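You operate a simulated robot arm through the tools that you are given. There is no shell and no other tool. Be economical: measure what you need, move in short steps, check, and stop when the job is done.

The job below is to be done with a simulated robot arm. You get a single attempt, and the scene is never put back.

JOB
Strip the valve port: blue cap and black ring go into the drawer below.
Fine: shut the drawer again.
Where things are to end (x, y in the base frame): blue port cap within 60 mm of [740, -430].

The check looks at the end state, three seconds after you hand in, the way a careful person would. Anything else that was tipped, shoved, dropped, spilled or broken makes it a failure. Lids that push on must go on centred and level and be pressed home; caps that screw on are set level and turned clockwise until they are tight.

ROBOT AND FRAMES
A 7-joint arm with a two-finger parallel gripper, hanging from a carriage that runs on a gantry, over the field with the corners [-2044, 1197], [-2040, -83], [260, -76], [256, 1204] (x, y) and turns from -379 to 309 degrees about z. Base frame: it is fixed where the carriage stands at the start and does not move with it; the origin is on the floor, on the carriage's upright axis, x ahead of it, y to its left, z up. Readings come in mm, degrees, newtons and seconds.
With the tool pointing down near the work surface it reaches from about 700 to 800 mm from the robot's upright axis, wherever it stands. Its first joint turns from -143.0 to 143.0 degrees. Places, roughly: blue port cap [700, -400, 1000]; blue port cap (6x5x4 cm) [700, -400, 1000]; cream drawer under the valve [700, -500, 800]; cream drawer under the valve tray [800, -500, 700]; white valve port [800, -400, 1000]; yellow valve [800, -400, 1000]. Payload 1.57 kg.
The TCP is the grasp point between the finger pads, 30 mm short of the fingertips. In the tool frame z runs along the fingers and y along their closing line. Largest opening 110 mm; finger width 24, thickness 12; the body of the gripper, 48 by 112 mm, starts 78 mm behind the TCP.
Orientation is that of the tool frame in the base frame, as [roll, pitch, yaw] about the fixed x, y, z axes, in that order (R = Rz(yaw) Ry(pitch) Rx(roll)). With the fingers straight down and closing along the base's y, the tool's x points along the base's -x, its y along +y and its z along -z.

CONTROLS
- The arm moves only by the tool apply_moves. Its arguments are lists of equal length, an entry for each row: "linear": the shift along the tool's x, y, z in mm, a list of three; "rot": the turn, a rotation vector about the tool's x, y, z in rad, a list of three; "gripper": the finger opening in mm, from 0 to 110. In form: {"linear": [[tx, ty, tz], ...], "rot": [[ax, ay, az], ...], "gripper": [gripper, ...]}. A call has 1 to 12 rows; each row is the pose to reach, as a shift and turn from the pose commanded when the call began, along the tool's axes at that moment. Rows are played at 5 a second. More than 50 mm and 8.6 degrees between two rows, or a gripper value outside its range, and nothing of the call is played. Where a pose cannot be reached the arm comes as near as it can. A force on the tool above 90 N (or 10 N above the force at the start of the call, whichever is more), or a blocked arm, ends the call early, and 0.2 s more pass. The fingers move at their own pace (about 45 mm/s each) and stop on an object; they squeeze with about 35 N. The grip force told is the motor's: it shows also when the fingers shut on nothing. Time passes only in rows, and 0.2 s behind the last, so rows that repeat a pose let the fingers close. It gives the time, the measured TCP pose, the force on the tool (base axes), the opening and the grip force at its end, in the units of the frame above (readings bear some noise), with the torque about the TCP (base axes, N m) and any sound that the robot's microphone picked up, and new pictures: "show" is both (left out), scene, wrist or none.
- Cameras (640 x 400 px; columns grow to the right, rows downward): "scene" is now at [252.8, -36.7, 1721.6]; the picture's right is [-0.79, -0.61, 0.00], its down [-0.55, 0.70, -0.45] and it looks along [0.28, -0.36, -0.89] (base axes); focal length 289 px, centre (320, 200). "wrist" rides on the gripper at [70, 16, -141] in the tool frame; the picture's right is [-0.23, 0.97, 0.00], its down [-0.86, -0.20, -0.48] and it looks along [-0.47, -0.11, 0.88] (tool axes); focal length 222 px, centre (320, 200). There is no depth. A picture from a camera that has moved, and an enlarged one, comes with that camera's place and axes in the base frame and with its lens. The place of the scene camera against the robot may be out by one fixed shift of up to 18 mm in any direction.
- slide_trunk(by): slides the trunk up (or, below 0, down) by that many mm; the arm and the scene camera ride with it, the base frame stays. It gives what a move gives, with no picture.
- roll_base(legs): drives the robot by 1 to 6 legs, each [ahead, left, turn to the left] in mm, mm and degrees, along the robot's own axes; the way and the turn of a leg run together, so that a leg with both is an arc; at most 1500 mm and 180 degrees a leg. The arm and the cameras ride along, it lands a little off, and it stops where it bumps. It keeps to its track: a leg is cut to what the track allows. It gives what a move gives, and a new picture of the scene camera.
- turn_head(pan, tilt): turns the head with the scene camera to pan (to the left, within 155 degrees either way) and tilt (down, from -29 to 69), counted from straight ahead of the robot. It gives what a move gives, and a new picture of the scene camera.
- inspect(camera, box): a new picture of the part [left, top, right, bottom] of that camera's present view, enlarged. The clock stands still meanwhile.
- job_done(): hands the job in; it is judged then, once.

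Work in short steps. Places have to be worked out from the pictures, the camera data and where the tool is seen: move nearer, look again, correct. Check each grasp and each placing, and mend what went wrong. You have 120 turns and 260 pictures in all, those below and enlarged ones among them. Open the gripper and draw the arm clear of the work before you hand the job in, unless the task says otherwise; then end with one line.

The tools are called after "Request:" as name(argument=value, ...) on one line, values as JSON. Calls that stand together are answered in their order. apply_moves: Moves the arm, as the interface text tells. Its arguments: {"type":"object","properties":{"linear":{"type":"array"},"rot":{"type":"array"},"gripper":{"type":"array"},"show":{"type":"string","enum":["both","scene","wrist","none"]}},"required":["linear","rot","gripper"]} The other tools are called the same way: slide_trunk (by) slides the trunk up or down; roll_base (legs) drives the base; turn_head (pan, tilt) turns the head that bears the scene camera; inspect (camera, box) takes an enlarged picture of a part of a camera's view; job_done () hands the job in.

At the start:

```text
clock: 0.0
ee_pos: [530.3, -386.9, 998.6]
tcp_rot: [-180.0, 0.0, 180.0]
force: [0.5, 0.5, 0.5]
moment: [0.0, -0.05, 0.0]
opening: 110.2
finger_force: 0.1
trunk travel left (down, up): [-416.0, 179.0]
robot x, y, heading: [-0.1, -3.6, -0.3]
head pan, tilt: [-52.2, 63.1]
```

scene: 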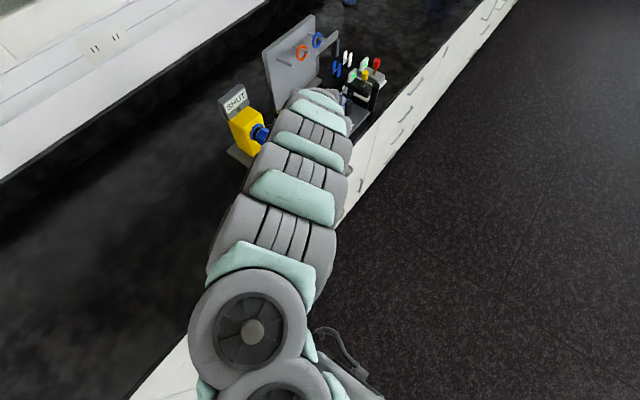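
wrist: 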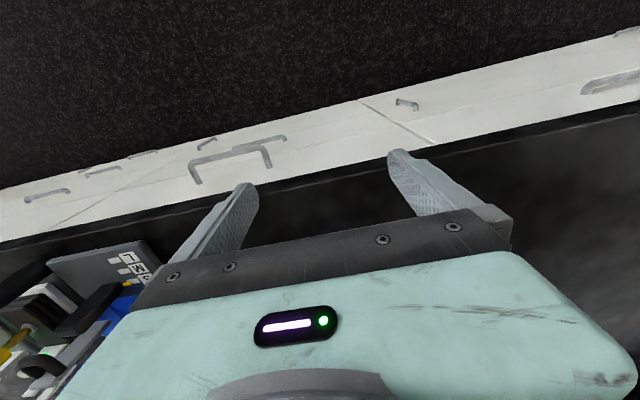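

I start by enlarging the scene view around the valve.

Request:
inspect(camera="scene", box=[200, 20, 420, 200])

Request:
inspect(camera="wrist", box=[0, 100, 320, 400])

```text
2.22 times, centred on (310, 110) of scene
camera zoom: at [252.8, -36.7, 1721.6], right [-0.79, -0.61, 0.0], down [-0.55, 0.7, -0.45], along [0.28, -0.36, -0.89], focal length 642 px, centre (342, 400)
```

zoom: 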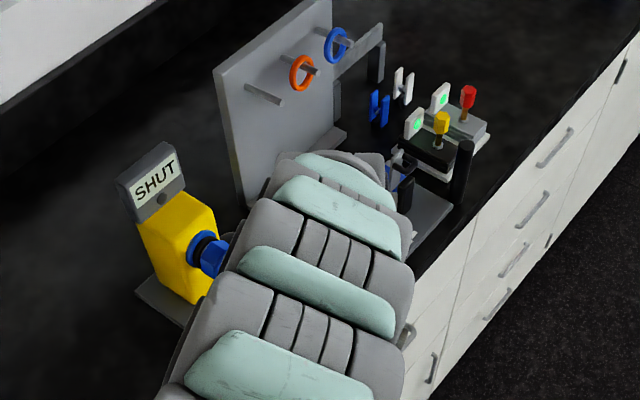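

```text
1.33 times, centred on (160, 250) of wrist
camera zoom: at [462.4, -370.2, 1140.9], right [0.23, 0.97, 0.0], down [0.86, -0.2, 0.48], along [0.47, -0.11, -0.88], focal length 296 px, centre (533, 133)
```

zoom: 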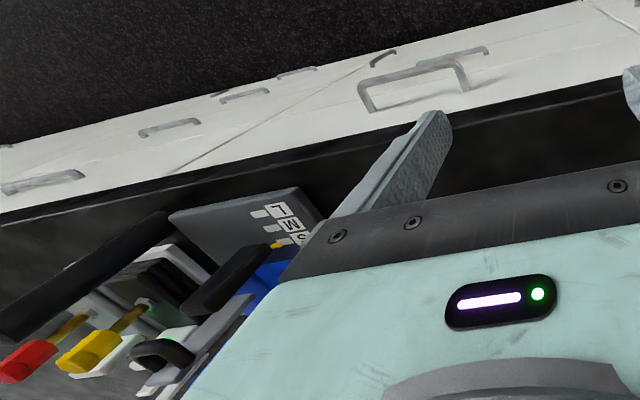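

The counter's front edge is around x≈550 with the valve behind it, and the arm hides most of it. I back the carriage off to get a clear view and room to reorient the gripper.

Request:
roll_base(legs=[[-300, 0, 0]])

```text
clock: 2.0
ee_pos: [240.1, -383.6, 1000.0]
tcp_rot: [-180.0, 0.0, -179.4]
force: [0.7, 0.6, 0.1]
moment: [-0.02, -0.03, 0.03]
opening: 110.0
finger_force: 0.1
trunk travel left (down, up): [-416.0, 179.0]
robot x, y, heading: [-293.4, -2.0, 0.9]
head pan, tilt: [-52.2, 63.1]
camera scene: at [-40.4, -35.5, 1721.6], right [-0.78, -0.62, 0.0], down [-0.55, 0.7, -0.45], along [0.28, -0.35, -0.89], focal length 289 px, centre (320, 200)
```

scene: 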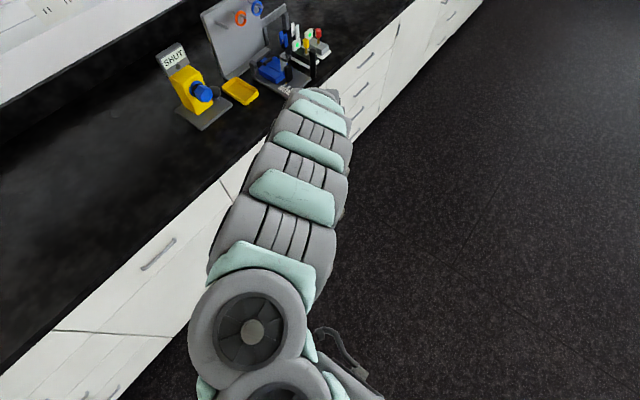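

Better view. I turn the head toward the valve and, in the same step, yaw the tool by the first 90°.

Request:
turn_head(pan=-25, tilt=42)

Request:
inspect(camera="scene", box=[220, 80, 540, 280])

```text
clock: 2.9
ee_pos: [241.1, -382.9, 1000.1]
tcp_rot: [-179.9, -0.1, -179.5]
force: [-1.0, 0.4, 0.5]
moment: [0.0, 0.03, 0.0]
opening: 110.2
finger_force: 0.0
trunk travel left (down, up): [-416.0, 179.0]
robot x, y, heading: [-295.4, -1.6, 0.5]
head pan, tilt: [-25.0, 42.0]
camera scene: at [-3.6, -20.7, 1748.8], right [-0.41, -0.91, 0.0], down [-0.61, 0.28, -0.74], along [0.68, -0.31, -0.67], focal length 289 px, centre (320, 200)
```

scene: 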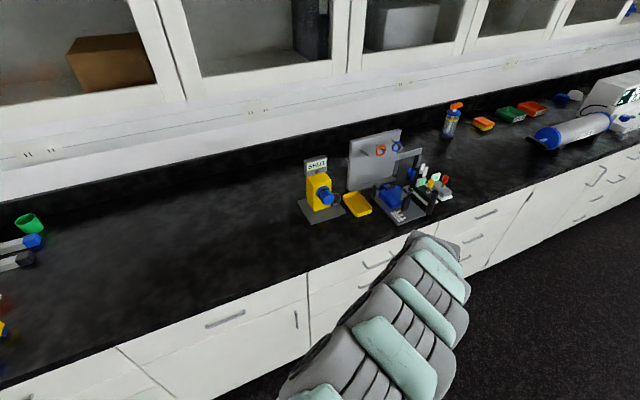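

```text
2.00 times, centred on (380, 180) of scene
camera zoom: at [-3.6, -20.7, 1748.8], right [-0.41, -0.91, 0.0], down [-0.61, 0.28, -0.74], along [0.68, -0.31, -0.67], focal length 577 px, centre (200, 240)
```

zoom: 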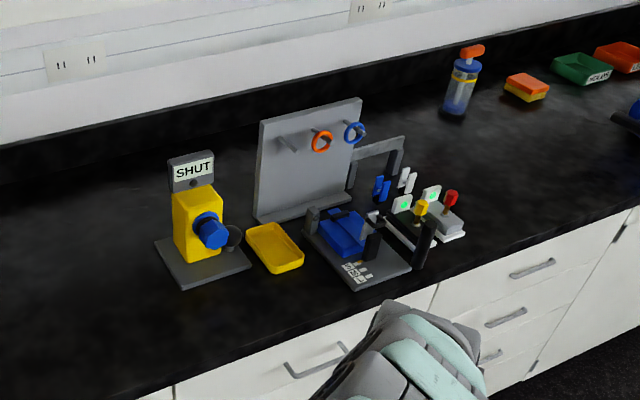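

Everything is visible now: the cap is at about (775,-402,980) facing the robot, and the drawer with the big handle has its bar near (546,-535,806). I reorient the gripper to point at +x with the fingers closing vertically, so it can take the handle.

Request:
apply_moves(linear=[[0, 0, 0], [0, 0, 0], [0, 0, 0], [0, 0, 0], [0, 0, 0], [0, 0, 0], [0, 0, 0], [0, 0, 0], [0, 0, 0], [0, 0, 0]], rot=[[-0.0806, -0.0806, 0.0806], [-0.1612, -0.1612, 0.1612], [-0.2418, -0.2418, 0.2418], [-0.3224, -0.3224, 0.3224], [-0.403, -0.403, 0.403], [-0.4836, -0.4836, 0.4836], [-0.5642, -0.5642, 0.5642], [-0.6448, -0.6448, 0.6448], [-0.7254, -0.7254, 0.7254], [-0.806, -0.806, 0.806]], gripper=[110, 110, 110, 110, 110, 110, 110, 110, 110, 110], show="none")

```text
clock: 5.1
ee_pos: [241.8, -381.6, 1000.5]
tcp_rot: [117.9, 17.1, 118.5]
force: [0.7, -1.1, 0.7]
moment: [0.01, 0.0, 0.02]
opening: 110.0
finger_force: 0.1
trunk travel left (down, up): [-416.0, 179.0]
robot x, y, heading: [-291.7, 1.4, 0.4]
head pan, tilt: [-25.0, 42.0]
```

The first part went smoothly; I finish the remaining 40°.

Request:
apply_moves(linear=[[0, 0, 0], [0, 0, 0], [0, 0, 0], [0, 0, 0], [0, 0, 0]], rot=[[-0.0806, -0.0806, 0.0806], [-0.1612, -0.1612, 0.1612], [-0.2418, -0.2418, 0.2418], [-0.3224, -0.3224, 0.3224], [-0.403, -0.403, 0.403]], gripper=[110, 110, 110, 110, 110])

```text
clock: 6.3
ee_pos: [240.3, -382.6, 999.3]
tcp_rot: [90.0, 0.0, 90.5]
force: [-0.9, -1.1, 0.7]
moment: [0.05, 0.0, 0.02]
opening: 110.2
finger_force: 0.0
trunk travel left (down, up): [-416.0, 179.0]
robot x, y, heading: [-296.5, -1.3, 0.6]
head pan, tilt: [-25.0, 42.0]
camera scene: at [-3.6, -20.5, 1748.8], right [-0.41, -0.91, 0.0], down [-0.61, 0.28, -0.74], along [0.68, -0.31, -0.67], focal length 289 px, centre (320, 200)
camera wrist: at [99.8, -313.9, 1015.6], right [0.0, -0.23, 0.97], down [-0.47, -0.86, -0.2], along [0.88, -0.46, -0.11], focal length 222 px, centre (320, 200)
```

scene: 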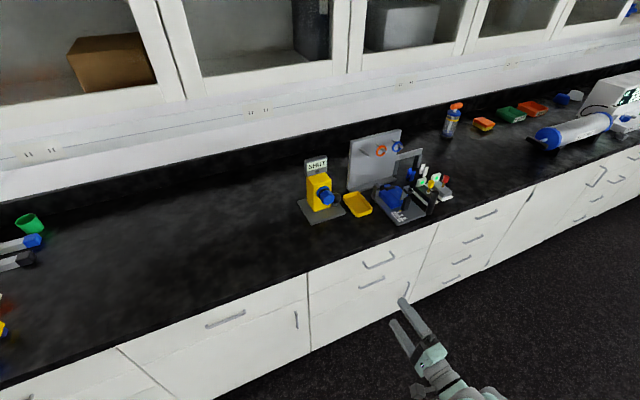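
wrist: 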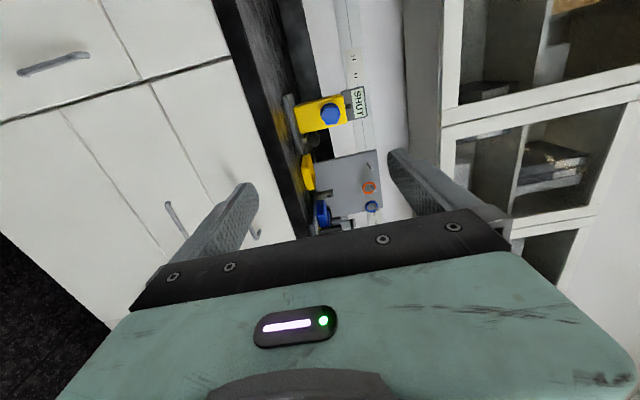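

Orientation is right. I inspect the drawer handle region for a precise position.

Request:
inspect(camera="scene", box=[280, 140, 460, 320])

Request:
inspect(camera="wrist", box=[130, 60, 400, 260])

```text
2.22 times, centred on (370, 230) of scene
camera zoom: at [-3.6, -20.5, 1748.8], right [-0.41, -0.91, 0.0], down [-0.61, 0.28, -0.74], along [0.68, -0.31, -0.67], focal length 642 px, centre (209, 133)
```

zoom: 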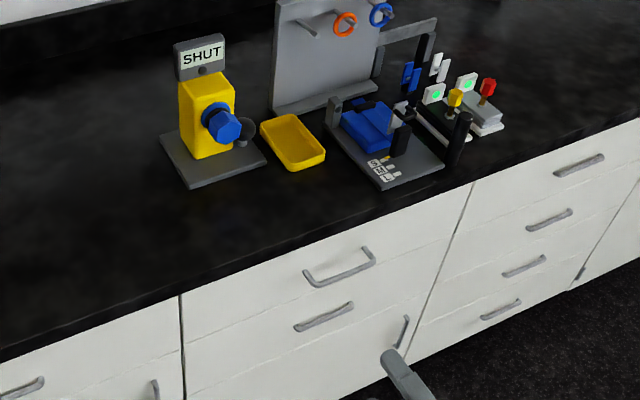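

```text
2.00 times, centred on (265, 160) of wrist
camera zoom: at [99.8, -313.9, 1015.6], right [0.0, -0.23, 0.97], down [-0.47, -0.86, -0.2], along [0.88, -0.46, -0.11], focal length 444 px, centre (430, 280)
```

zoom: 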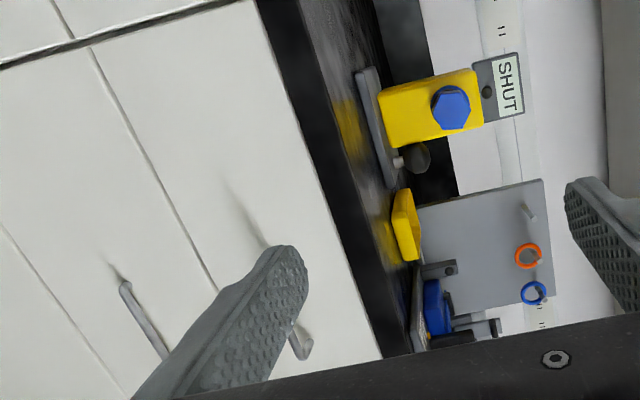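

The top drawer spans y≈-223…-809, with its handle bar centred around (524,-520,800). I drive ahead 150 mm and lower the trunk so the gripper comes level with the handle.

Request:
roll_base(legs=[[150, 0, 0]])

Request:
slide_trunk(by=-180)

Request:
apply_moves(linear=[[-35, 0, 0], [-70, 0, 0], [-105, 0, 0], [-137, -10, 0], [-137, -18, 0]], rot=[[0, 0, 0], [0, 0, 0], [0, 0, 0], [0, 0, 0], [0, 0, 0]], gripper=[80, 80, 80, 80, 80])

```text
clock: 7.7
ee_pos: [385.1, -384.1, 999.2]
tcp_rot: [89.9, 0.0, 90.3]
force: [-0.7, 0.3, -0.1]
moment: [0.02, -0.03, 0.02]
opening: 109.9
finger_force: 0.0
trunk travel left (down, up): [-416.0, 179.0]
robot x, y, heading: [-145.2, 0.3, 0.6]
head pan, tilt: [-25.0, 42.0]
camera scene: at [143.2, -20.9, 1748.8], right [-0.42, -0.91, 0.0], down [-0.61, 0.28, -0.74], along [0.68, -0.31, -0.67], focal length 289 px, centre (320, 200)
```

scene: 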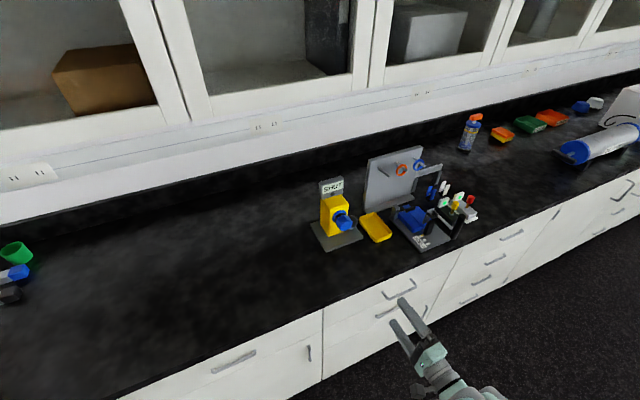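

```text
clock: 9.7
ee_pos: [386.1, -383.4, 820.3]
tcp_rot: [90.0, -0.1, 90.3]
force: [-0.2, 0.3, -0.4]
moment: [0.02, -0.01, 0.01]
opening: 109.8
finger_force: 0.0
trunk travel left (down, up): [-236.0, 359.0]
robot x, y, heading: [-144.0, -1.5, 0.4]
head pan, tilt: [-25.0, 42.0]
```

```text
clock: 10.9
ee_pos: [385.7, -515.0, 811.1]
tcp_rot: [90.1, 0.0, 90.3]
force: [-0.2, -0.7, -0.4]
moment: [-0.01, -0.06, 0.02]
opening: 79.8
finger_force: 0.1
out of reach, approached as far as the arm can: row 4, 5
trunk travel left (down, up): [-236.0, 359.0]
robot x, y, heading: [-148.3, 2.1, 0.1]
head pan, tilt: [-25.0, 42.0]
camera scene: at [142.7, -20.9, 1568.6], right [-0.42, -0.91, 0.0], down [-0.61, 0.28, -0.74], along [0.67, -0.31, -0.67], focal length 289 px, centre (320, 200)
camera wrist: at [245.4, -445.8, 827.6], right [0.0, -0.23, 0.97], down [-0.47, -0.86, -0.2], along [0.88, -0.46, -0.11], focal length 222 px, centre (320, 200)
```

scene: 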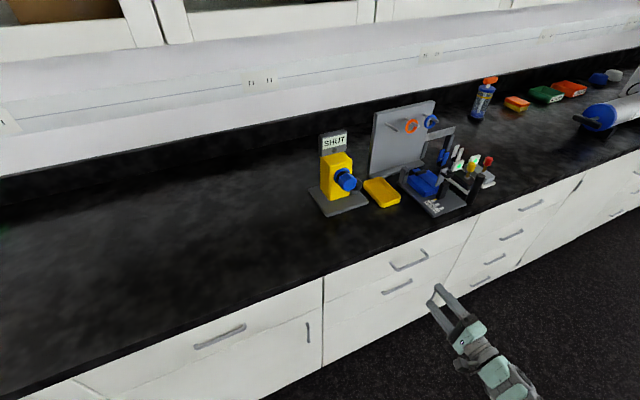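
wrist: 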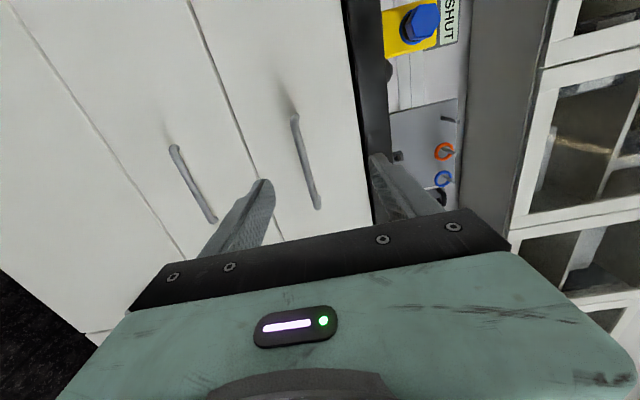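

The arm ran out of reach; the base has to come closer. The wrist view puts the handle at z≈788, y from -478 to -605. I draw the arm in, then drive ahead and right.

Request:
apply_moves(linear=[[15, -8, -35], [30, -15, -70], [50, -17, -110]], rot=[[0, 0, 0], [0, 0, 0], [0, 0, 0]], gripper=[80, 80, 80], show="none")

Request:
roll_base(legs=[[160, -70, 0]])

Request:
inspect(camera="wrist", box=[120, 40, 440, 260])

```text
clock: 11.7
ee_pos: [276.4, -465.9, 791.9]
tcp_rot: [90.0, 0.0, 90.4]
force: [-0.1, 0.1, -0.1]
moment: [-0.02, 0.0, -0.01]
opening: 80.0
finger_force: 0.2
trunk travel left (down, up): [-236.0, 359.0]
robot x, y, heading: [-147.9, -0.4, 0.4]
head pan, tilt: [-25.0, 42.0]
```

```text
clock: 13.2
ee_pos: [442.5, -539.1, 792.6]
tcp_rot: [90.1, 0.1, 90.2]
force: [0.0, -0.6, 0.1]
moment: [0.01, -0.02, -0.04]
opening: 80.0
finger_force: 0.0
trunk travel left (down, up): [-236.0, 359.0]
robot x, y, heading: [17.2, -70.3, 0.1]
head pan, tilt: [-25.0, 42.0]
camera scene: at [308.8, -91.4, 1568.9], right [-0.42, -0.91, 0.0], down [-0.61, 0.28, -0.74], along [0.67, -0.31, -0.67], focal length 289 px, centre (320, 200)
```

scene: 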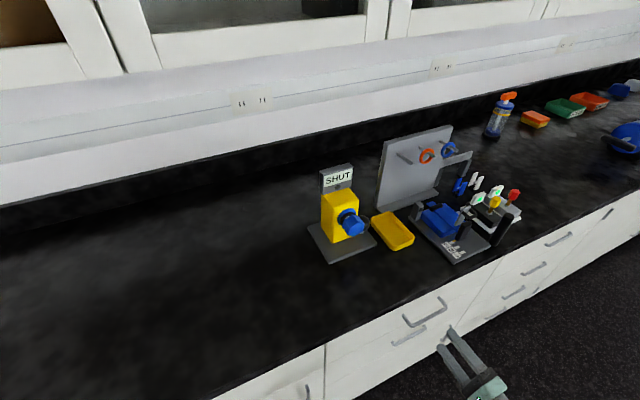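

```text
1.82 times, centred on (280, 150) of wrist
camera zoom: at [302.6, -468.2, 808.3], right [0.0, -0.23, 0.97], down [-0.48, -0.86, -0.2], along [0.88, -0.47, -0.11], focal length 404 px, centre (393, 291)
```

zoom: 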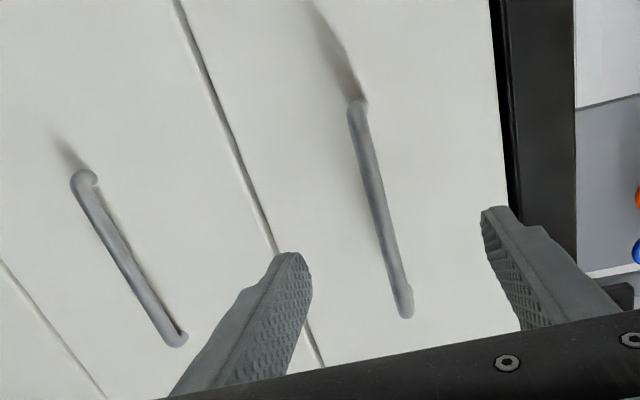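

The handle bar is at z≈784, y≈-481…-611, x≈530±20. I lower by 8 mm and advance 60 mm so the fingertips straddle it, then check.

Request:
apply_moves(linear=[[0, -8, 0], [0, -8, 30], [0, -8, 60]], rot=[[0, 0, 0], [0, 0, 0], [0, 0, 0]], gripper=[80, 80, 80])

```text
clock: 14.0
ee_pos: [503.7, -536.8, 787.1]
tcp_rot: [89.9, 0.0, 90.2]
force: [0.0, 0.2, -0.2]
moment: [-0.02, -0.02, 0.01]
opening: 79.7
finger_force: 0.1
trunk travel left (down, up): [-236.0, 359.0]
robot x, y, heading: [18.5, -72.8, 0.2]
head pan, tilt: [-25.0, 42.0]
camera scene: at [309.0, -91.4, 1569.0], right [-0.42, -0.91, 0.0], down [-0.61, 0.28, -0.74], along [0.67, -0.31, -0.67], focal length 289 px, centre (320, 200)
camera wrist: at [364.1, -467.2, 802.9], right [0.0, -0.23, 0.97], down [-0.48, -0.86, -0.2], along [0.88, -0.46, -0.11], focal length 222 px, centre (320, 200)
```

scene: 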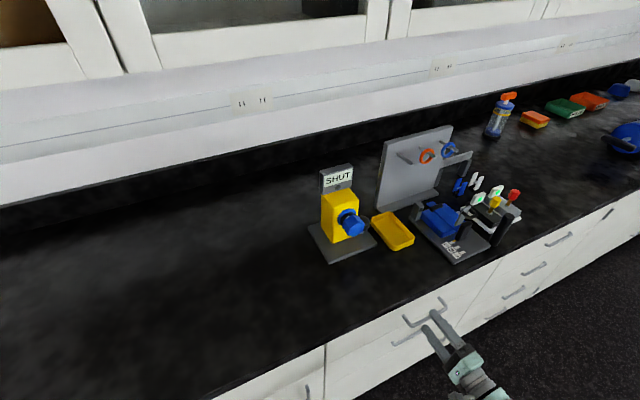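
wrist: 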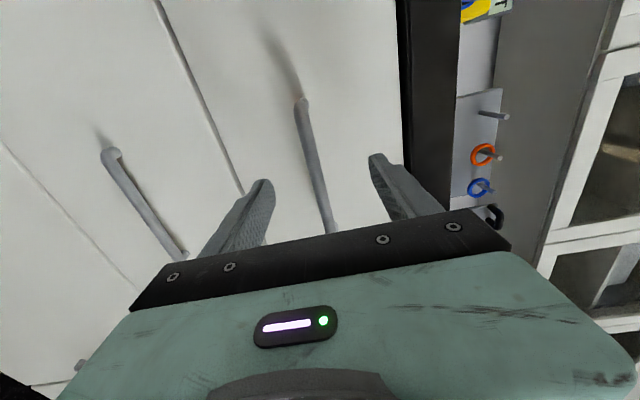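

The fingers straddle the bar. I advance another 30 mm gently and close.

Request:
apply_moves(linear=[[0, 0, 8], [0, 0, 16], [0, 0, 24], [0, 0, 30], [0, 0, 30], [0, 0, 30], [0, 0, 30], [0, 0, 30], [0, 0, 30], [0, 0, 30]], rot=[[0, 0, 0], [0, 0, 0], [0, 0, 0], [0, 0, 0], [0, 0, 0], [0, 0, 0], [0, 0, 0], [0, 0, 0], [0, 0, 0], [0, 0, 0]], gripper=[80, 80, 80, 80, 60, 40, 20, 5, 5, 5])

```text
clock: 16.2
ee_pos: [532.4, -538.4, 784.6]
tcp_rot: [89.9, 0.0, 89.9]
force: [-1.1, 0.7, 3.4]
moment: [0.06, 0.0, 0.02]
opening: 10.9
finger_force: 29.3
trunk travel left (down, up): [-236.0, 359.0]
robot x, y, heading: [19.5, -70.8, 0.1]
head pan, tilt: [-25.0, 42.0]
camera scene: at [308.6, -91.3, 1568.9], right [-0.42, -0.91, 0.0], down [-0.61, 0.28, -0.74], along [0.67, -0.31, -0.67], focal length 289 px, centre (320, 200)
camera wrist: at [392.6, -468.7, 800.8], right [0.0, -0.23, 0.97], down [-0.48, -0.86, -0.2], along [0.88, -0.47, -0.11], focal length 222 px, centre (320, 200)
```

scene: 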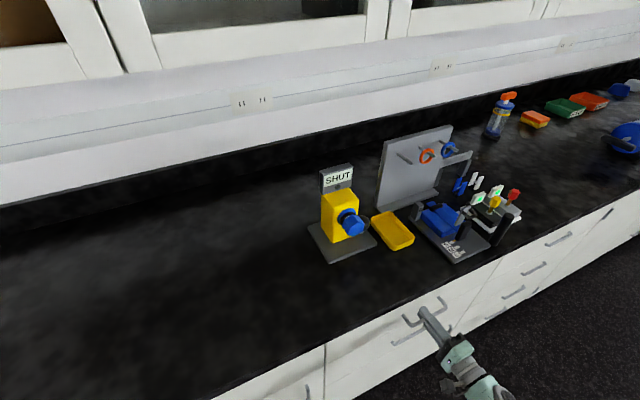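
wrist: 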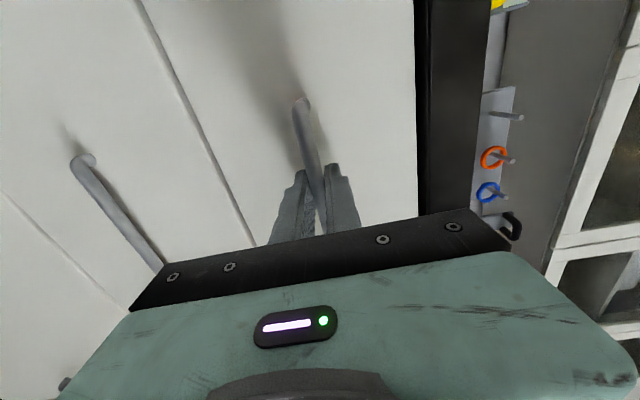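

The bar is held (10.9 mm opening). I pull the drawer straight out, 120 mm first.

Request:
apply_moves(linear=[[0, 0, -8], [0, 0, -20], [0, 0, -40], [0, 0, -60], [0, 0, -80], [0, 0, -100], [0, 0, -120]], rot=[[0, 0, 0], [0, 0, 0], [0, 0, 0], [0, 0, 0], [0, 0, 0], [0, 0, 0], [0, 0, 0]], gripper=[5, 5, 5, 5, 5, 5, 5])

```text
clock: 17.8
ee_pos: [408.5, -539.4, 785.3]
tcp_rot: [90.3, 0.0, 89.9]
force: [-5.3, -8.6, -9.5]
moment: [-0.02, 0.03, -0.02]
opening: 10.7
finger_force: 29.1
trunk travel left (down, up): [-236.0, 359.0]
robot x, y, heading: [20.9, -69.2, 0.0]
head pan, tilt: [-25.0, 42.0]
camera scene: at [307.2, -92.2, 1568.3], right [-0.42, -0.91, 0.0], down [-0.61, 0.28, -0.74], along [0.67, -0.31, -0.67], focal length 289 px, centre (320, 200)
camera wrist: at [268.5, -468.5, 801.5], right [0.0, -0.23, 0.97], down [-0.48, -0.85, -0.2], along [0.88, -0.47, -0.11], focal length 222 px, centre (320, 200)
```

scene: 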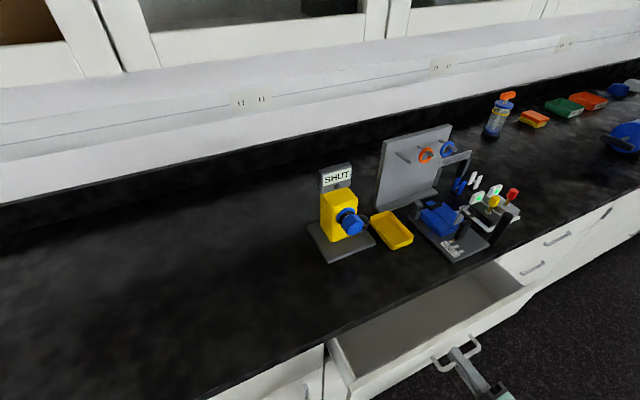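
wrist: 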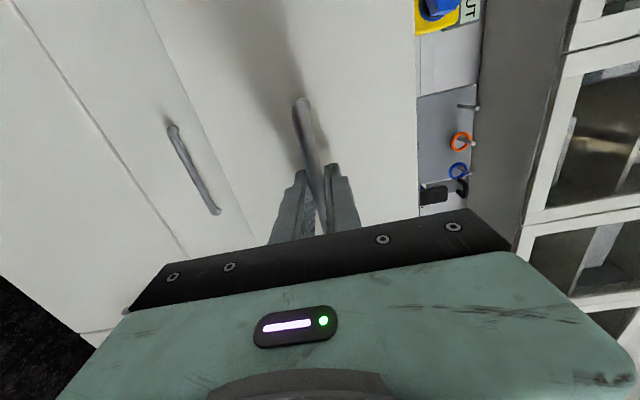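

The drawer slides freely. I pull another 160 mm.

Request:
apply_moves(linear=[[0, 0, -20], [0, 0, -40], [0, 0, -60], [0, 0, -80], [0, 0, -100], [0, 0, -120], [0, 0, -140], [0, 0, -160]], rot=[[0, 0, 0], [0, 0, 0], [0, 0, 0], [0, 0, 0], [0, 0, 0], [0, 0, 0], [0, 0, 0], [0, 0, 0]], gripper=[5, 5, 5, 5, 5, 5, 5, 5], show="scene")

```text
clock: 19.6
ee_pos: [249.7, -538.8, 785.1]
tcp_rot: [90.3, 0.1, 89.8]
force: [-4.2, -12.9, -25.0]
moment: [0.04, 0.09, -0.45]
opening: 10.7
finger_force: 28.8
trunk travel left (down, up): [-236.0, 359.0]
robot x, y, heading: [19.8, -67.9, 0.3]
head pan, tilt: [-25.0, 42.0]
camera scene: at [307.2, -92.1, 1568.3], right [-0.42, -0.91, 0.0], down [-0.61, 0.28, -0.74], along [0.67, -0.31, -0.67], focal length 289 px, centre (320, 200)
```

scene: 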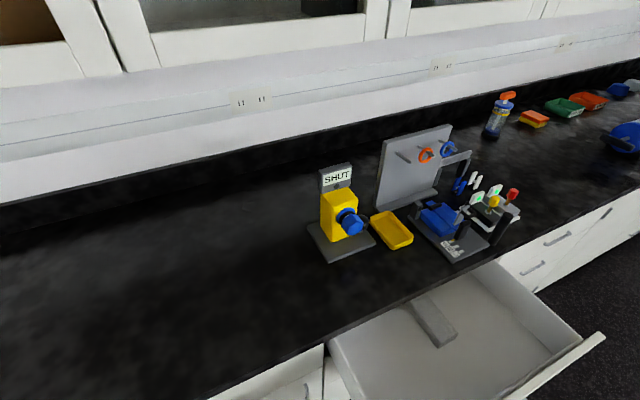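

Drawer is open by ≈283 mm, and a grey piece lies inside. I release the handle, back off, and look down into it.

Request:
apply_moves(linear=[[0, 0, 0], [0, 0, 0], [0, 0, 0], [0, 0, -30], [0, 0, -60], [0, 0, -80]], rot=[[0, 0, 0], [0, 0, 0], [0, 0, 0], [0, 0, 0], [0, 0, 0], [0, 0, 0]], gripper=[30, 60, 70, 70, 70, 70], show="none")

Request:
turn_head(pan=-40, tilt=55)

```text
clock: 21.0
ee_pos: [175.3, -527.6, 793.6]
tcp_rot: [90.0, 0.0, 90.1]
force: [-0.1, 0.3, -0.1]
moment: [0.0, 0.01, -0.01]
opening: 70.0
finger_force: 0.1
out of reach, approached as far as the arm can: row 6
trunk travel left (down, up): [-236.0, 359.0]
robot x, y, heading: [18.3, -73.4, -0.1]
head pan, tilt: [-25.0, 42.0]
```

```text
clock: 21.8
ee_pos: [176.7, -528.4, 793.1]
tcp_rot: [90.1, 0.0, 90.0]
force: [-0.1, -0.6, 0.6]
moment: [0.02, -0.01, -0.01]
opening: 69.9
finger_force: 0.2
trunk travel left (down, up): [-236.0, 359.0]
robot x, y, heading: [17.4, -68.1, -0.0]
head pan, tilt: [-40.0, 55.0]
camera scene: at [288.2, -102.3, 1551.1], right [-0.64, -0.77, 0.0], down [-0.63, 0.53, -0.57], along [0.44, -0.37, -0.82], focal length 289 px, centre (320, 200)
```

scene: 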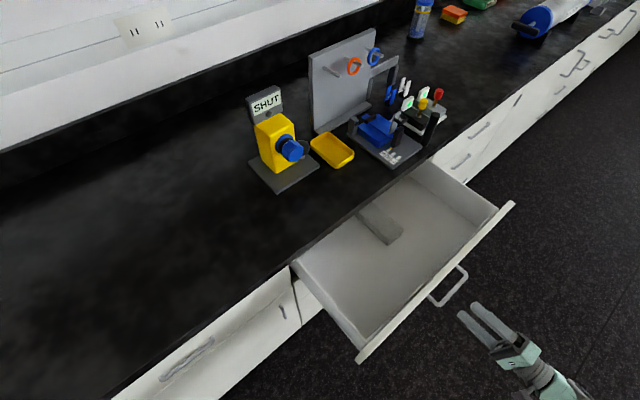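

The drawer's grey rail lies around y≈-515…-570, clear of the cap spot at (457,-430) in the opened frame. Now I take a close look at the valve.

Request:
inspect(camera="scene", box=[235, 75, 365, 205])

Request:
inspect(camera="scene", box=[280, 160, 520, 370])

```text
3.08 times, centred on (300, 140) of scene
camera zoom: at [288.2, -102.3, 1551.1], right [-0.64, -0.77, 0.0], down [-0.63, 0.53, -0.57], along [0.44, -0.37, -0.82], focal length 888 px, centre (382, 385)
```

zoom: 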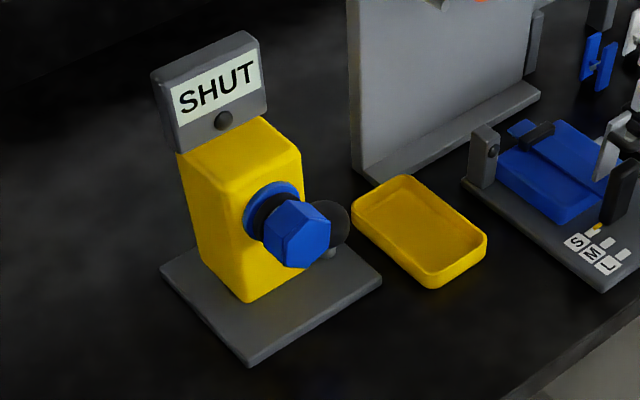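

```text
1.90 times, centred on (400, 265) of scene
camera zoom: at [288.2, -102.3, 1551.1], right [-0.64, -0.77, 0.0], down [-0.63, 0.53, -0.57], along [0.44, -0.37, -0.82], focal length 550 px, centre (168, 76)
```

zoom: 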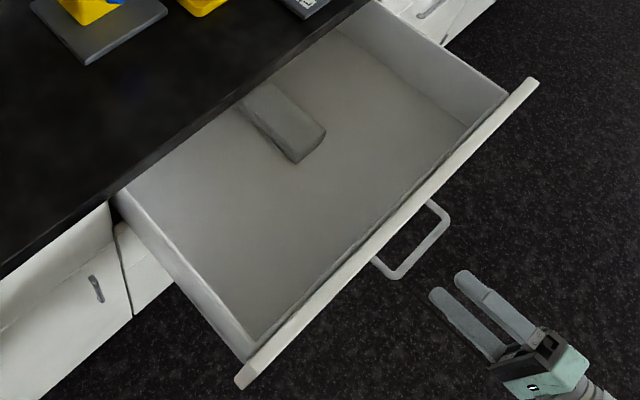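

The cap is a hex in front of a black ring, with a dark knob disc to its lower right that must not be touched. I raise the trunk and drive ahead to look at it squarely with the wrist camera.

Request:
slide_trunk(by=195)

Request:
roll_base(legs=[[160, 0, 0]])

Request:
apply_moves(linear=[[30, 0, 30], [60, 0, 60], [90, 0, 100], [120, 0, 140], [130, 0, 180], [130, 0, 220]], rot=[[0, 0, 0], [0, 0, 0], [0, 0, 0], [0, 0, 0], [0, 0, 0], [0, 0, 0]], gripper=[110, 110, 110, 110, 110, 110])

```text
clock: 23.9
ee_pos: [176.9, -529.5, 987.2]
tcp_rot: [90.0, 0.0, 90.0]
force: [-0.4, -0.5, -0.4]
moment: [-0.03, 0.0, 0.01]
opening: 69.7
finger_force: 0.0
trunk travel left (down, up): [-431.0, 164.0]
robot x, y, heading: [19.4, -71.0, 0.1]
head pan, tilt: [-40.0, 55.0]
```

```text
clock: 25.3
ee_pos: [333.6, -528.1, 988.1]
tcp_rot: [89.9, 0.0, 90.0]
force: [0.1, 0.9, -1.1]
moment: [0.02, 0.0, 0.01]
opening: 70.2
finger_force: 0.0
trunk travel left (down, up): [-431.0, 164.0]
robot x, y, heading: [172.8, -67.7, 0.1]
head pan, tilt: [-40.0, 55.0]
camera scene: at [444.4, -102.2, 1746.1], right [-0.64, -0.77, 0.0], down [-0.63, 0.53, -0.57], along [0.44, -0.37, -0.82], focal length 289 px, centre (320, 200)
```

scene: 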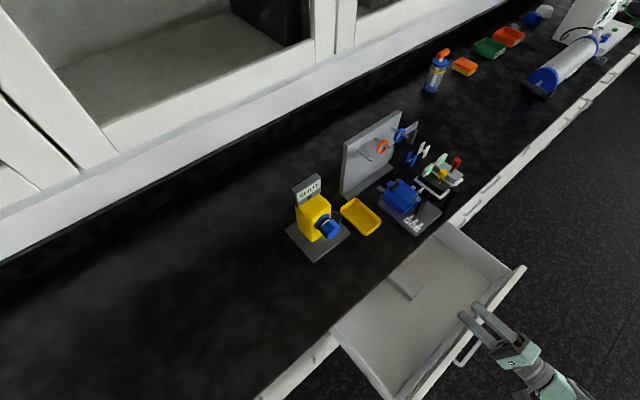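

```text
clock: 26.7
ee_pos: [544.9, -413.9, 989.1]
tcp_rot: [90.1, 0.1, 90.1]
force: [0.9, 0.1, 0.5]
moment: [0.01, 0.05, 0.0]
opening: 110.1
finger_force: 0.0
out of reach, approached as far as the arm can: row 5, 6
trunk travel left (down, up): [-431.0, 164.0]
robot x, y, heading: [169.7, -71.8, 0.1]
head pan, tilt: [-40.0, 55.0]
camera scene: at [444.4, -102.2, 1746.1], right [-0.64, -0.77, 0.0], down [-0.63, 0.53, -0.57], along [0.44, -0.37, -0.82], focal length 289 px, centre (320, 200)
camera wrist: at [404.9, -344.8, 1004.7], right [0.0, -0.23, 0.97], down [-0.48, -0.86, -0.2], along [0.88, -0.46, -0.11], focal length 222 px, centre (320, 200)
```

scene: 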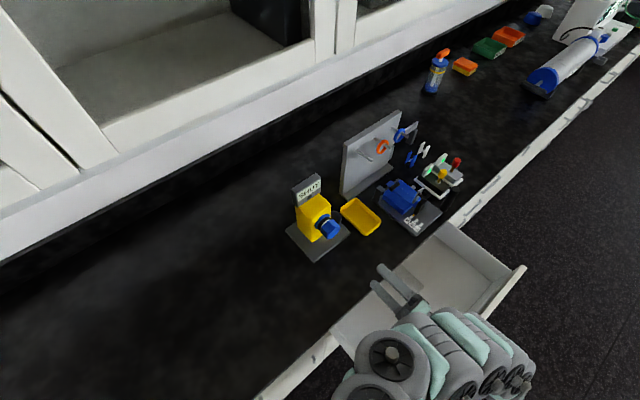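
wrist: 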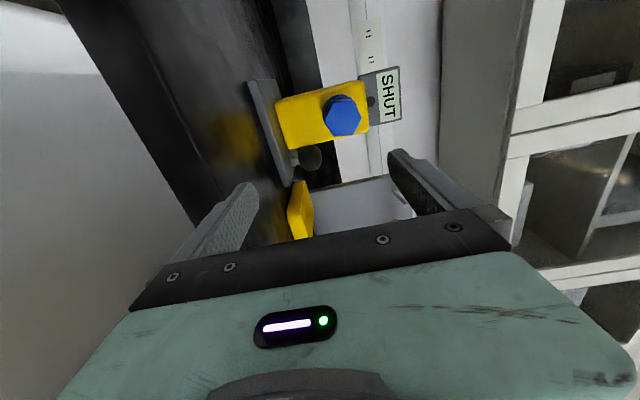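

The earlier "out of reach" was the inner radius limit; ahead is fine. The wrist view puts the cap at around (735,-390,1025). I enlarge to see the hex orientation and disc.

Request:
inspect(camera="wrist", box=[230, 50, 420, 200])

Request:
apply_moves(linear=[[0, 15, 20], [0, 30, 40], [0, 36, 60], [0, 36, 80]], rot=[[0, 0, 0], [0, 0, 0], [0, 0, 0], [0, 0, 0]], gripper=[110, 110, 110, 110])

```text
2.67 times, centred on (325, 125) of wrist
camera zoom: at [404.9, -344.8, 1004.7], right [0.0, -0.23, 0.97], down [-0.48, -0.86, -0.2], along [0.88, -0.46, -0.11], focal length 592 px, centre (307, 400)
```

zoom: 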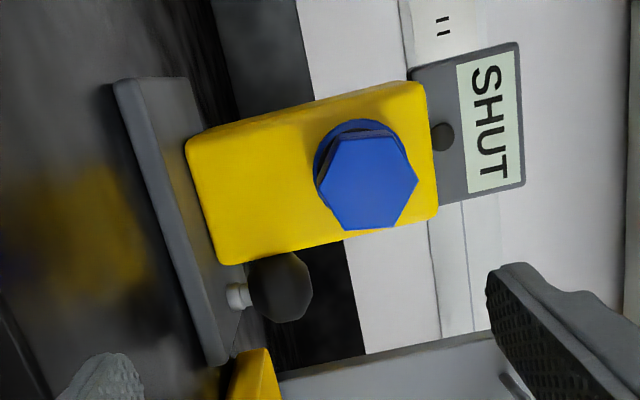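

```text
clock: 27.7
ee_pos: [629.1, -432.1, 1002.9]
tcp_rot: [90.0, 0.0, 90.1]
force: [-0.9, -0.2, -0.4]
moment: [0.02, -0.03, 0.03]
opening: 109.8
finger_force: 0.1
out of reach, approached as far as the arm can: row 1, 2, 3, 4
trunk travel left (down, up): [-431.0, 164.0]
robot x, y, heading: [175.7, -70.0, 0.2]
head pan, tilt: [-40.0, 55.0]
camera scene: at [444.4, -102.2, 1746.1], right [-0.64, -0.77, 0.0], down [-0.63, 0.53, -0.57], along [0.44, -0.37, -0.82], focal length 289 px, centre (320, 200)
camera wrist: at [490.1, -362.9, 1018.7], right [0.0, -0.23, 0.97], down [-0.48, -0.86, -0.2], along [0.88, -0.46, -0.11], focal length 222 px, centre (320, 200)
```

scene: 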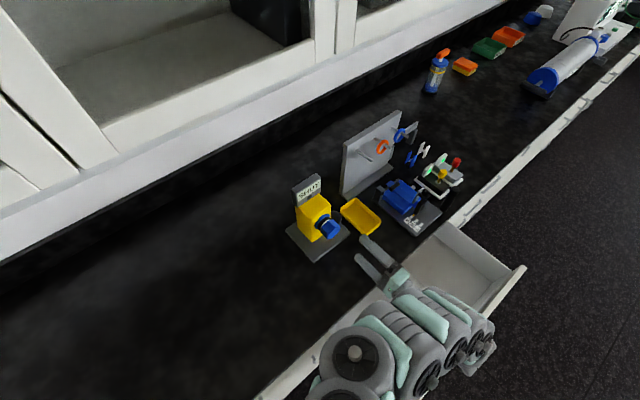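
wrist: 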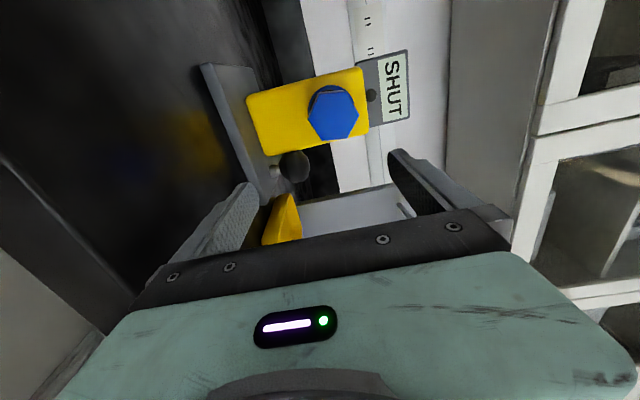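

The inner reach limit bites again. Shifting the carriage left 70 mm gives the arm a comfortable radius.

Request:
roll_base(legs=[[-10, 70, 0]])

Request:
apply_moves(linear=[[-10, 10, 0], [-25, 20, 0], [-30, 23, 0]], rot=[[0, 0, 0], [0, 0, 0], [0, 0, 0]], gripper=[110, 110, 110])

Request:
inspect(camera="wrist", box=[210, 40, 430, 220])

```text
clock: 28.7
ee_pos: [619.2, -366.0, 1002.5]
tcp_rot: [89.9, 0.0, 90.1]
force: [-1.2, 0.3, 0.7]
moment: [0.0, 0.01, -0.02]
opening: 109.9
finger_force: 0.0
trunk travel left (down, up): [-431.0, 164.0]
robot x, y, heading: [165.5, -3.7, 0.0]
head pan, tilt: [-40.0, 55.0]
camera scene: at [434.6, -35.3, 1746.1], right [-0.64, -0.77, 0.0], down [-0.63, 0.53, -0.57], along [0.44, -0.37, -0.82], focal length 289 px, centre (320, 200)
```

scene: 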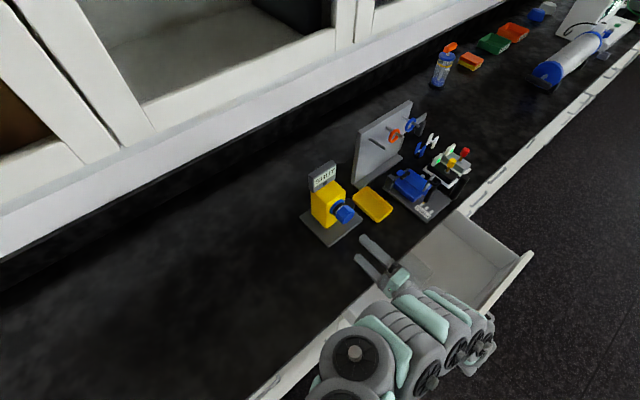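

```text
clock: 29.5
ee_pos: [618.3, -396.3, 1026.1]
tcp_rot: [89.8, 0.1, 90.1]
force: [-0.2, 0.1, 0.2]
moment: [-0.01, 0.0, -0.02]
opening: 109.8
finger_force: 0.1
trunk travel left (down, up): [-431.0, 164.0]
robot x, y, heading: [165.9, -4.4, 0.1]
head pan, tilt: [-40.0, 55.0]
camera scene: at [434.6, -35.2, 1746.1], right [-0.64, -0.77, 0.0], down [-0.63, 0.53, -0.57], along [0.44, -0.37, -0.82], focal length 289 px, centre (320, 200)
camera wrist: at [479.7, -327.1, 1041.8], right [0.0, -0.23, 0.97], down [-0.48, -0.86, -0.2], along [0.88, -0.46, -0.11], focal length 222 px, centre (320, 200)
```

scene: 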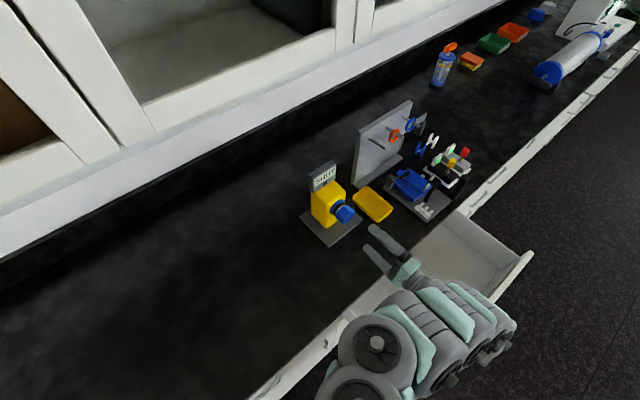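
wrist: 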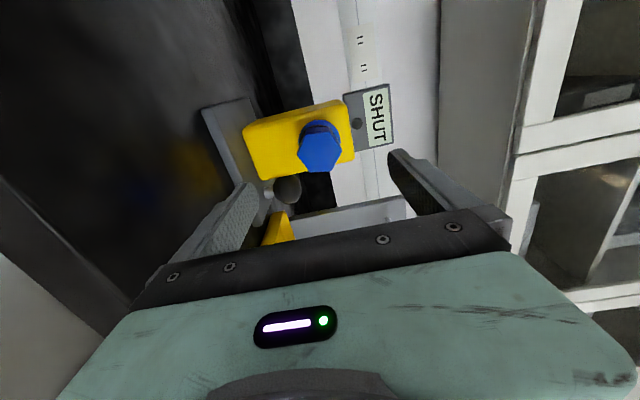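

```text
2.22 times, centred on (320, 130) of wrist
camera zoom: at [479.7, -327.1, 1041.8], right [0.0, -0.23, 0.97], down [-0.48, -0.86, -0.2], along [0.88, -0.46, -0.11], focal length 494 px, centre (320, 356)
```

zoom: 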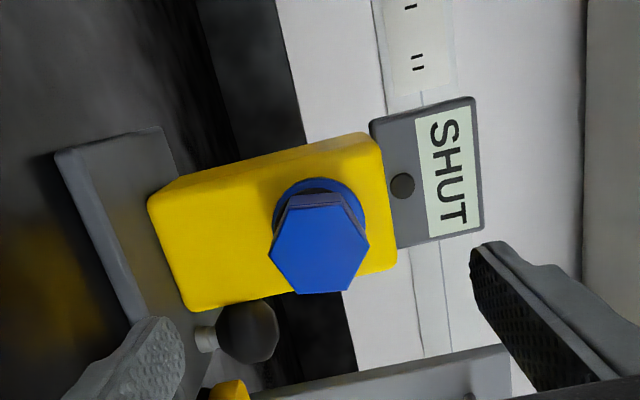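

Triangulated: the hex face is centred at (719,-394.5,1025.5), with flats at about +42°/-18°/+102° from my closing line. I rotate the tool +102° about its axis, narrow the opening to 64 mm to clear the knob, and check.

Request:
apply_moves(linear=[[0, 0, 0], [0, 0, 0], [0, 0, 0], [0, 0, 0], [0, 0, 0], [0, 0, 0], [0, 0, 0], [0, 0, 0], [0, 0, 0], [0, 0, 0], [0, 0, 0], [0, 0, 0]], rot=[[0, 0, 0.1483], [0, 0, 0.2967], [0, 0, 0.445], [0, 0, 0.5933], [0, 0, 0.7417], [0, 0, 0.89], [0, 0, 1.0383], [0, 0, 1.1867], [0, 0, 1.335], [0, 0, 1.4833], [0, 0, 1.6317], [0, 0, 1.78]], gripper=[64, 64, 64, 64, 64, 64, 64, 64, 64, 64, 64, 64])

Request:
inspect(camera="wrist", box=[210, 80, 430, 260])

```text
clock: 32.1
ee_pos: [619.5, -396.1, 1026.3]
tcp_rot: [-89.4, -77.9, -90.3]
force: [-0.6, 0.9, -0.1]
moment: [0.0, -0.01, -0.02]
opening: 64.0
finger_force: 0.0
trunk travel left (down, up): [-431.0, 164.0]
robot x, y, heading: [163.6, -4.0, 0.4]
head pan, tilt: [-40.0, 55.0]
camera scene: at [434.6, -35.2, 1746.1], right [-0.64, -0.77, 0.0], down [-0.63, 0.53, -0.57], along [0.44, -0.37, -0.82], focal length 289 px, centre (320, 200)
camera wrist: at [479.9, -426.4, 1090.2], right [0.0, -0.9, -0.43], down [-0.48, 0.37, -0.8], along [0.88, 0.21, -0.43], focal length 222 px, centre (320, 200)
```

scene: 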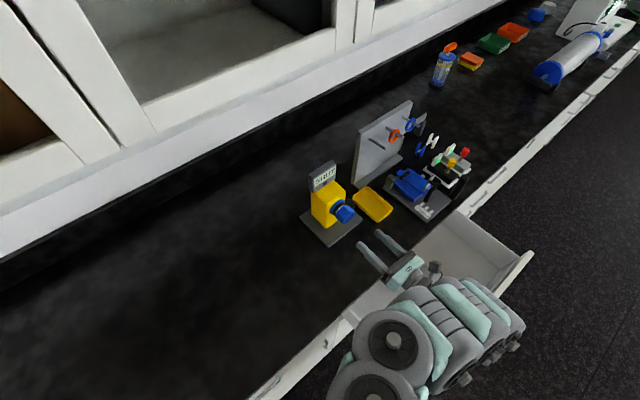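
wrist: 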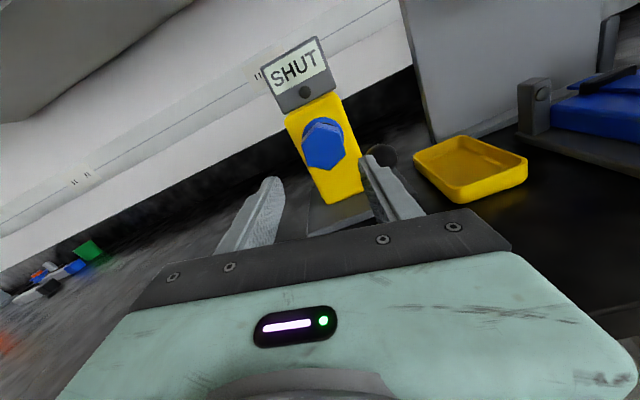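

```text
2.22 times, centred on (320, 170) of wrist
camera zoom: at [479.9, -426.4, 1090.2], right [0.0, -0.9, -0.43], down [-0.48, 0.37, -0.8], along [0.88, 0.21, -0.43], focal length 494 px, centre (320, 267)
```

zoom: 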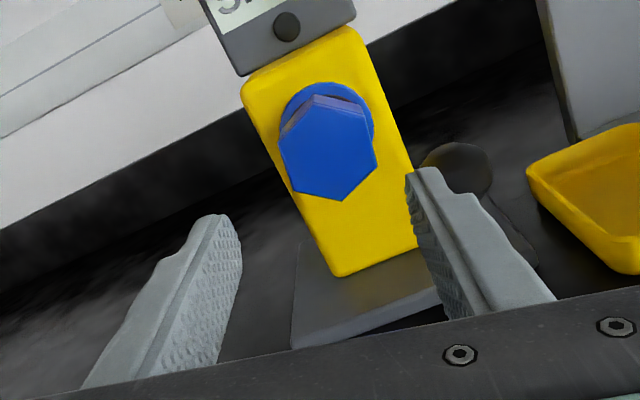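

Alignment looks good (flats parallel to the pads within a few degrees). I advance 60 mm and check the straddle.

Request:
apply_moves(linear=[[0, 0, 20], [0, 0, 40], [0, 0, 60]], rot=[[0, 0, 0], [0, 0, 0], [0, 0, 0]], gripper=[64, 64, 64], show="none")

Request:
inspect(camera="wrist", box=[210, 80, 430, 260])

Request:
inspect(camera="scene", box=[290, 140, 450, 290])

```text
clock: 32.9
ee_pos: [679.6, -395.5, 1028.4]
tcp_rot: [-89.2, -78.0, -90.6]
force: [-0.1, -0.2, -0.7]
moment: [-0.02, -0.03, 0.01]
opening: 64.1
finger_force: 0.0
trunk travel left (down, up): [-431.0, 164.0]
robot x, y, heading: [159.0, -3.2, -0.1]
head pan, tilt: [-40.0, 55.0]
```

```text
2.22 times, centred on (320, 170) of wrist
camera zoom: at [540.1, -425.8, 1092.0], right [0.0, -0.91, -0.42], down [-0.48, 0.37, -0.8], along [0.88, 0.21, -0.43], focal length 494 px, centre (320, 267)
```

zoom: 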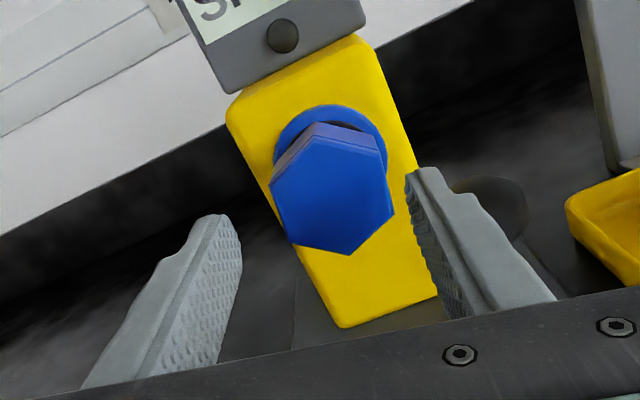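

```text
2.67 times, centred on (370, 215) of scene
camera zoom: at [434.6, -35.3, 1746.1], right [-0.64, -0.77, 0.0], down [-0.63, 0.53, -0.57], along [0.44, -0.37, -0.82], focal length 770 px, centre (187, 160)
```

zoom: 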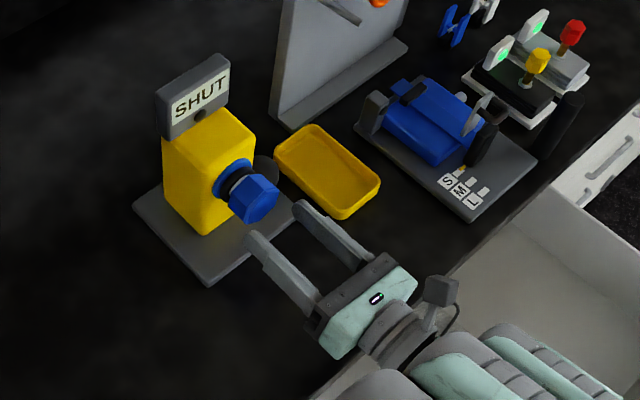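

Straddling looks right. I advance 36 mm more with a 2 mm sideways correction and close.

Request:
apply_moves(linear=[[0, 2, 12], [0, 2, 24], [0, 2, 36], [0, 2, 36], [0, 2, 36], [0, 2, 36], [0, 2, 36], [0, 2, 36]], rot=[[0, 0, 0], [0, 0, 0], [0, 0, 0], [0, 0, 0], [0, 0, 0], [0, 0, 0], [0, 0, 0], [0, 0, 0]], gripper=[64, 64, 64, 55, 45, 35, 35, 35], show="wrist")

Request:
inspect(camera="scene", box=[290, 140, 450, 290])

```text
clock: 34.7
ee_pos: [714.8, -401.0, 1025.6]
tcp_rot: [-89.9, -78.0, -90.2]
force: [1.7, -9.1, -6.1]
moment: [-0.02, 0.07, -0.15]
opening: 46.2
finger_force: 35.1
trunk travel left (down, up): [-431.0, 164.0]
robot x, y, heading: [161.7, -2.1, -0.2]
head pan, tilt: [-40.0, 55.0]
camera wrist: at [575.5, -429.7, 1090.3], right [0.0, -0.91, -0.42], down [-0.48, 0.37, -0.8], along [0.88, 0.2, -0.43], focal length 222 px, centre (320, 200)
```

wrist: 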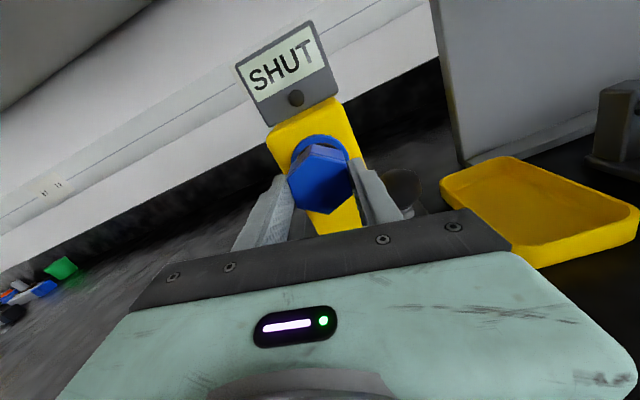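

```text
2.67 times, centred on (370, 215) of scene
camera zoom: at [434.5, -35.8, 1746.0], right [-0.64, -0.77, 0.0], down [-0.63, 0.53, -0.57], along [0.44, -0.37, -0.82], focal length 770 px, centre (187, 160)
```

zoom: 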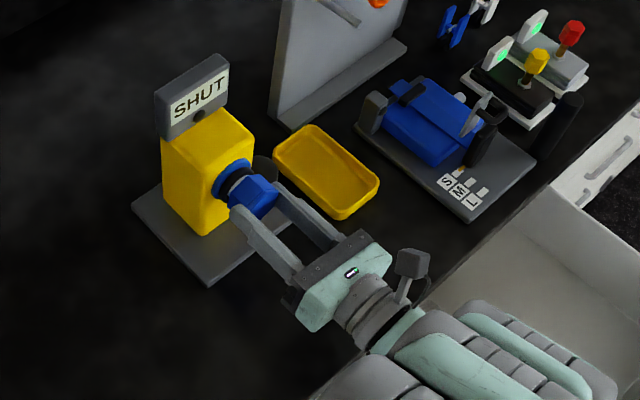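

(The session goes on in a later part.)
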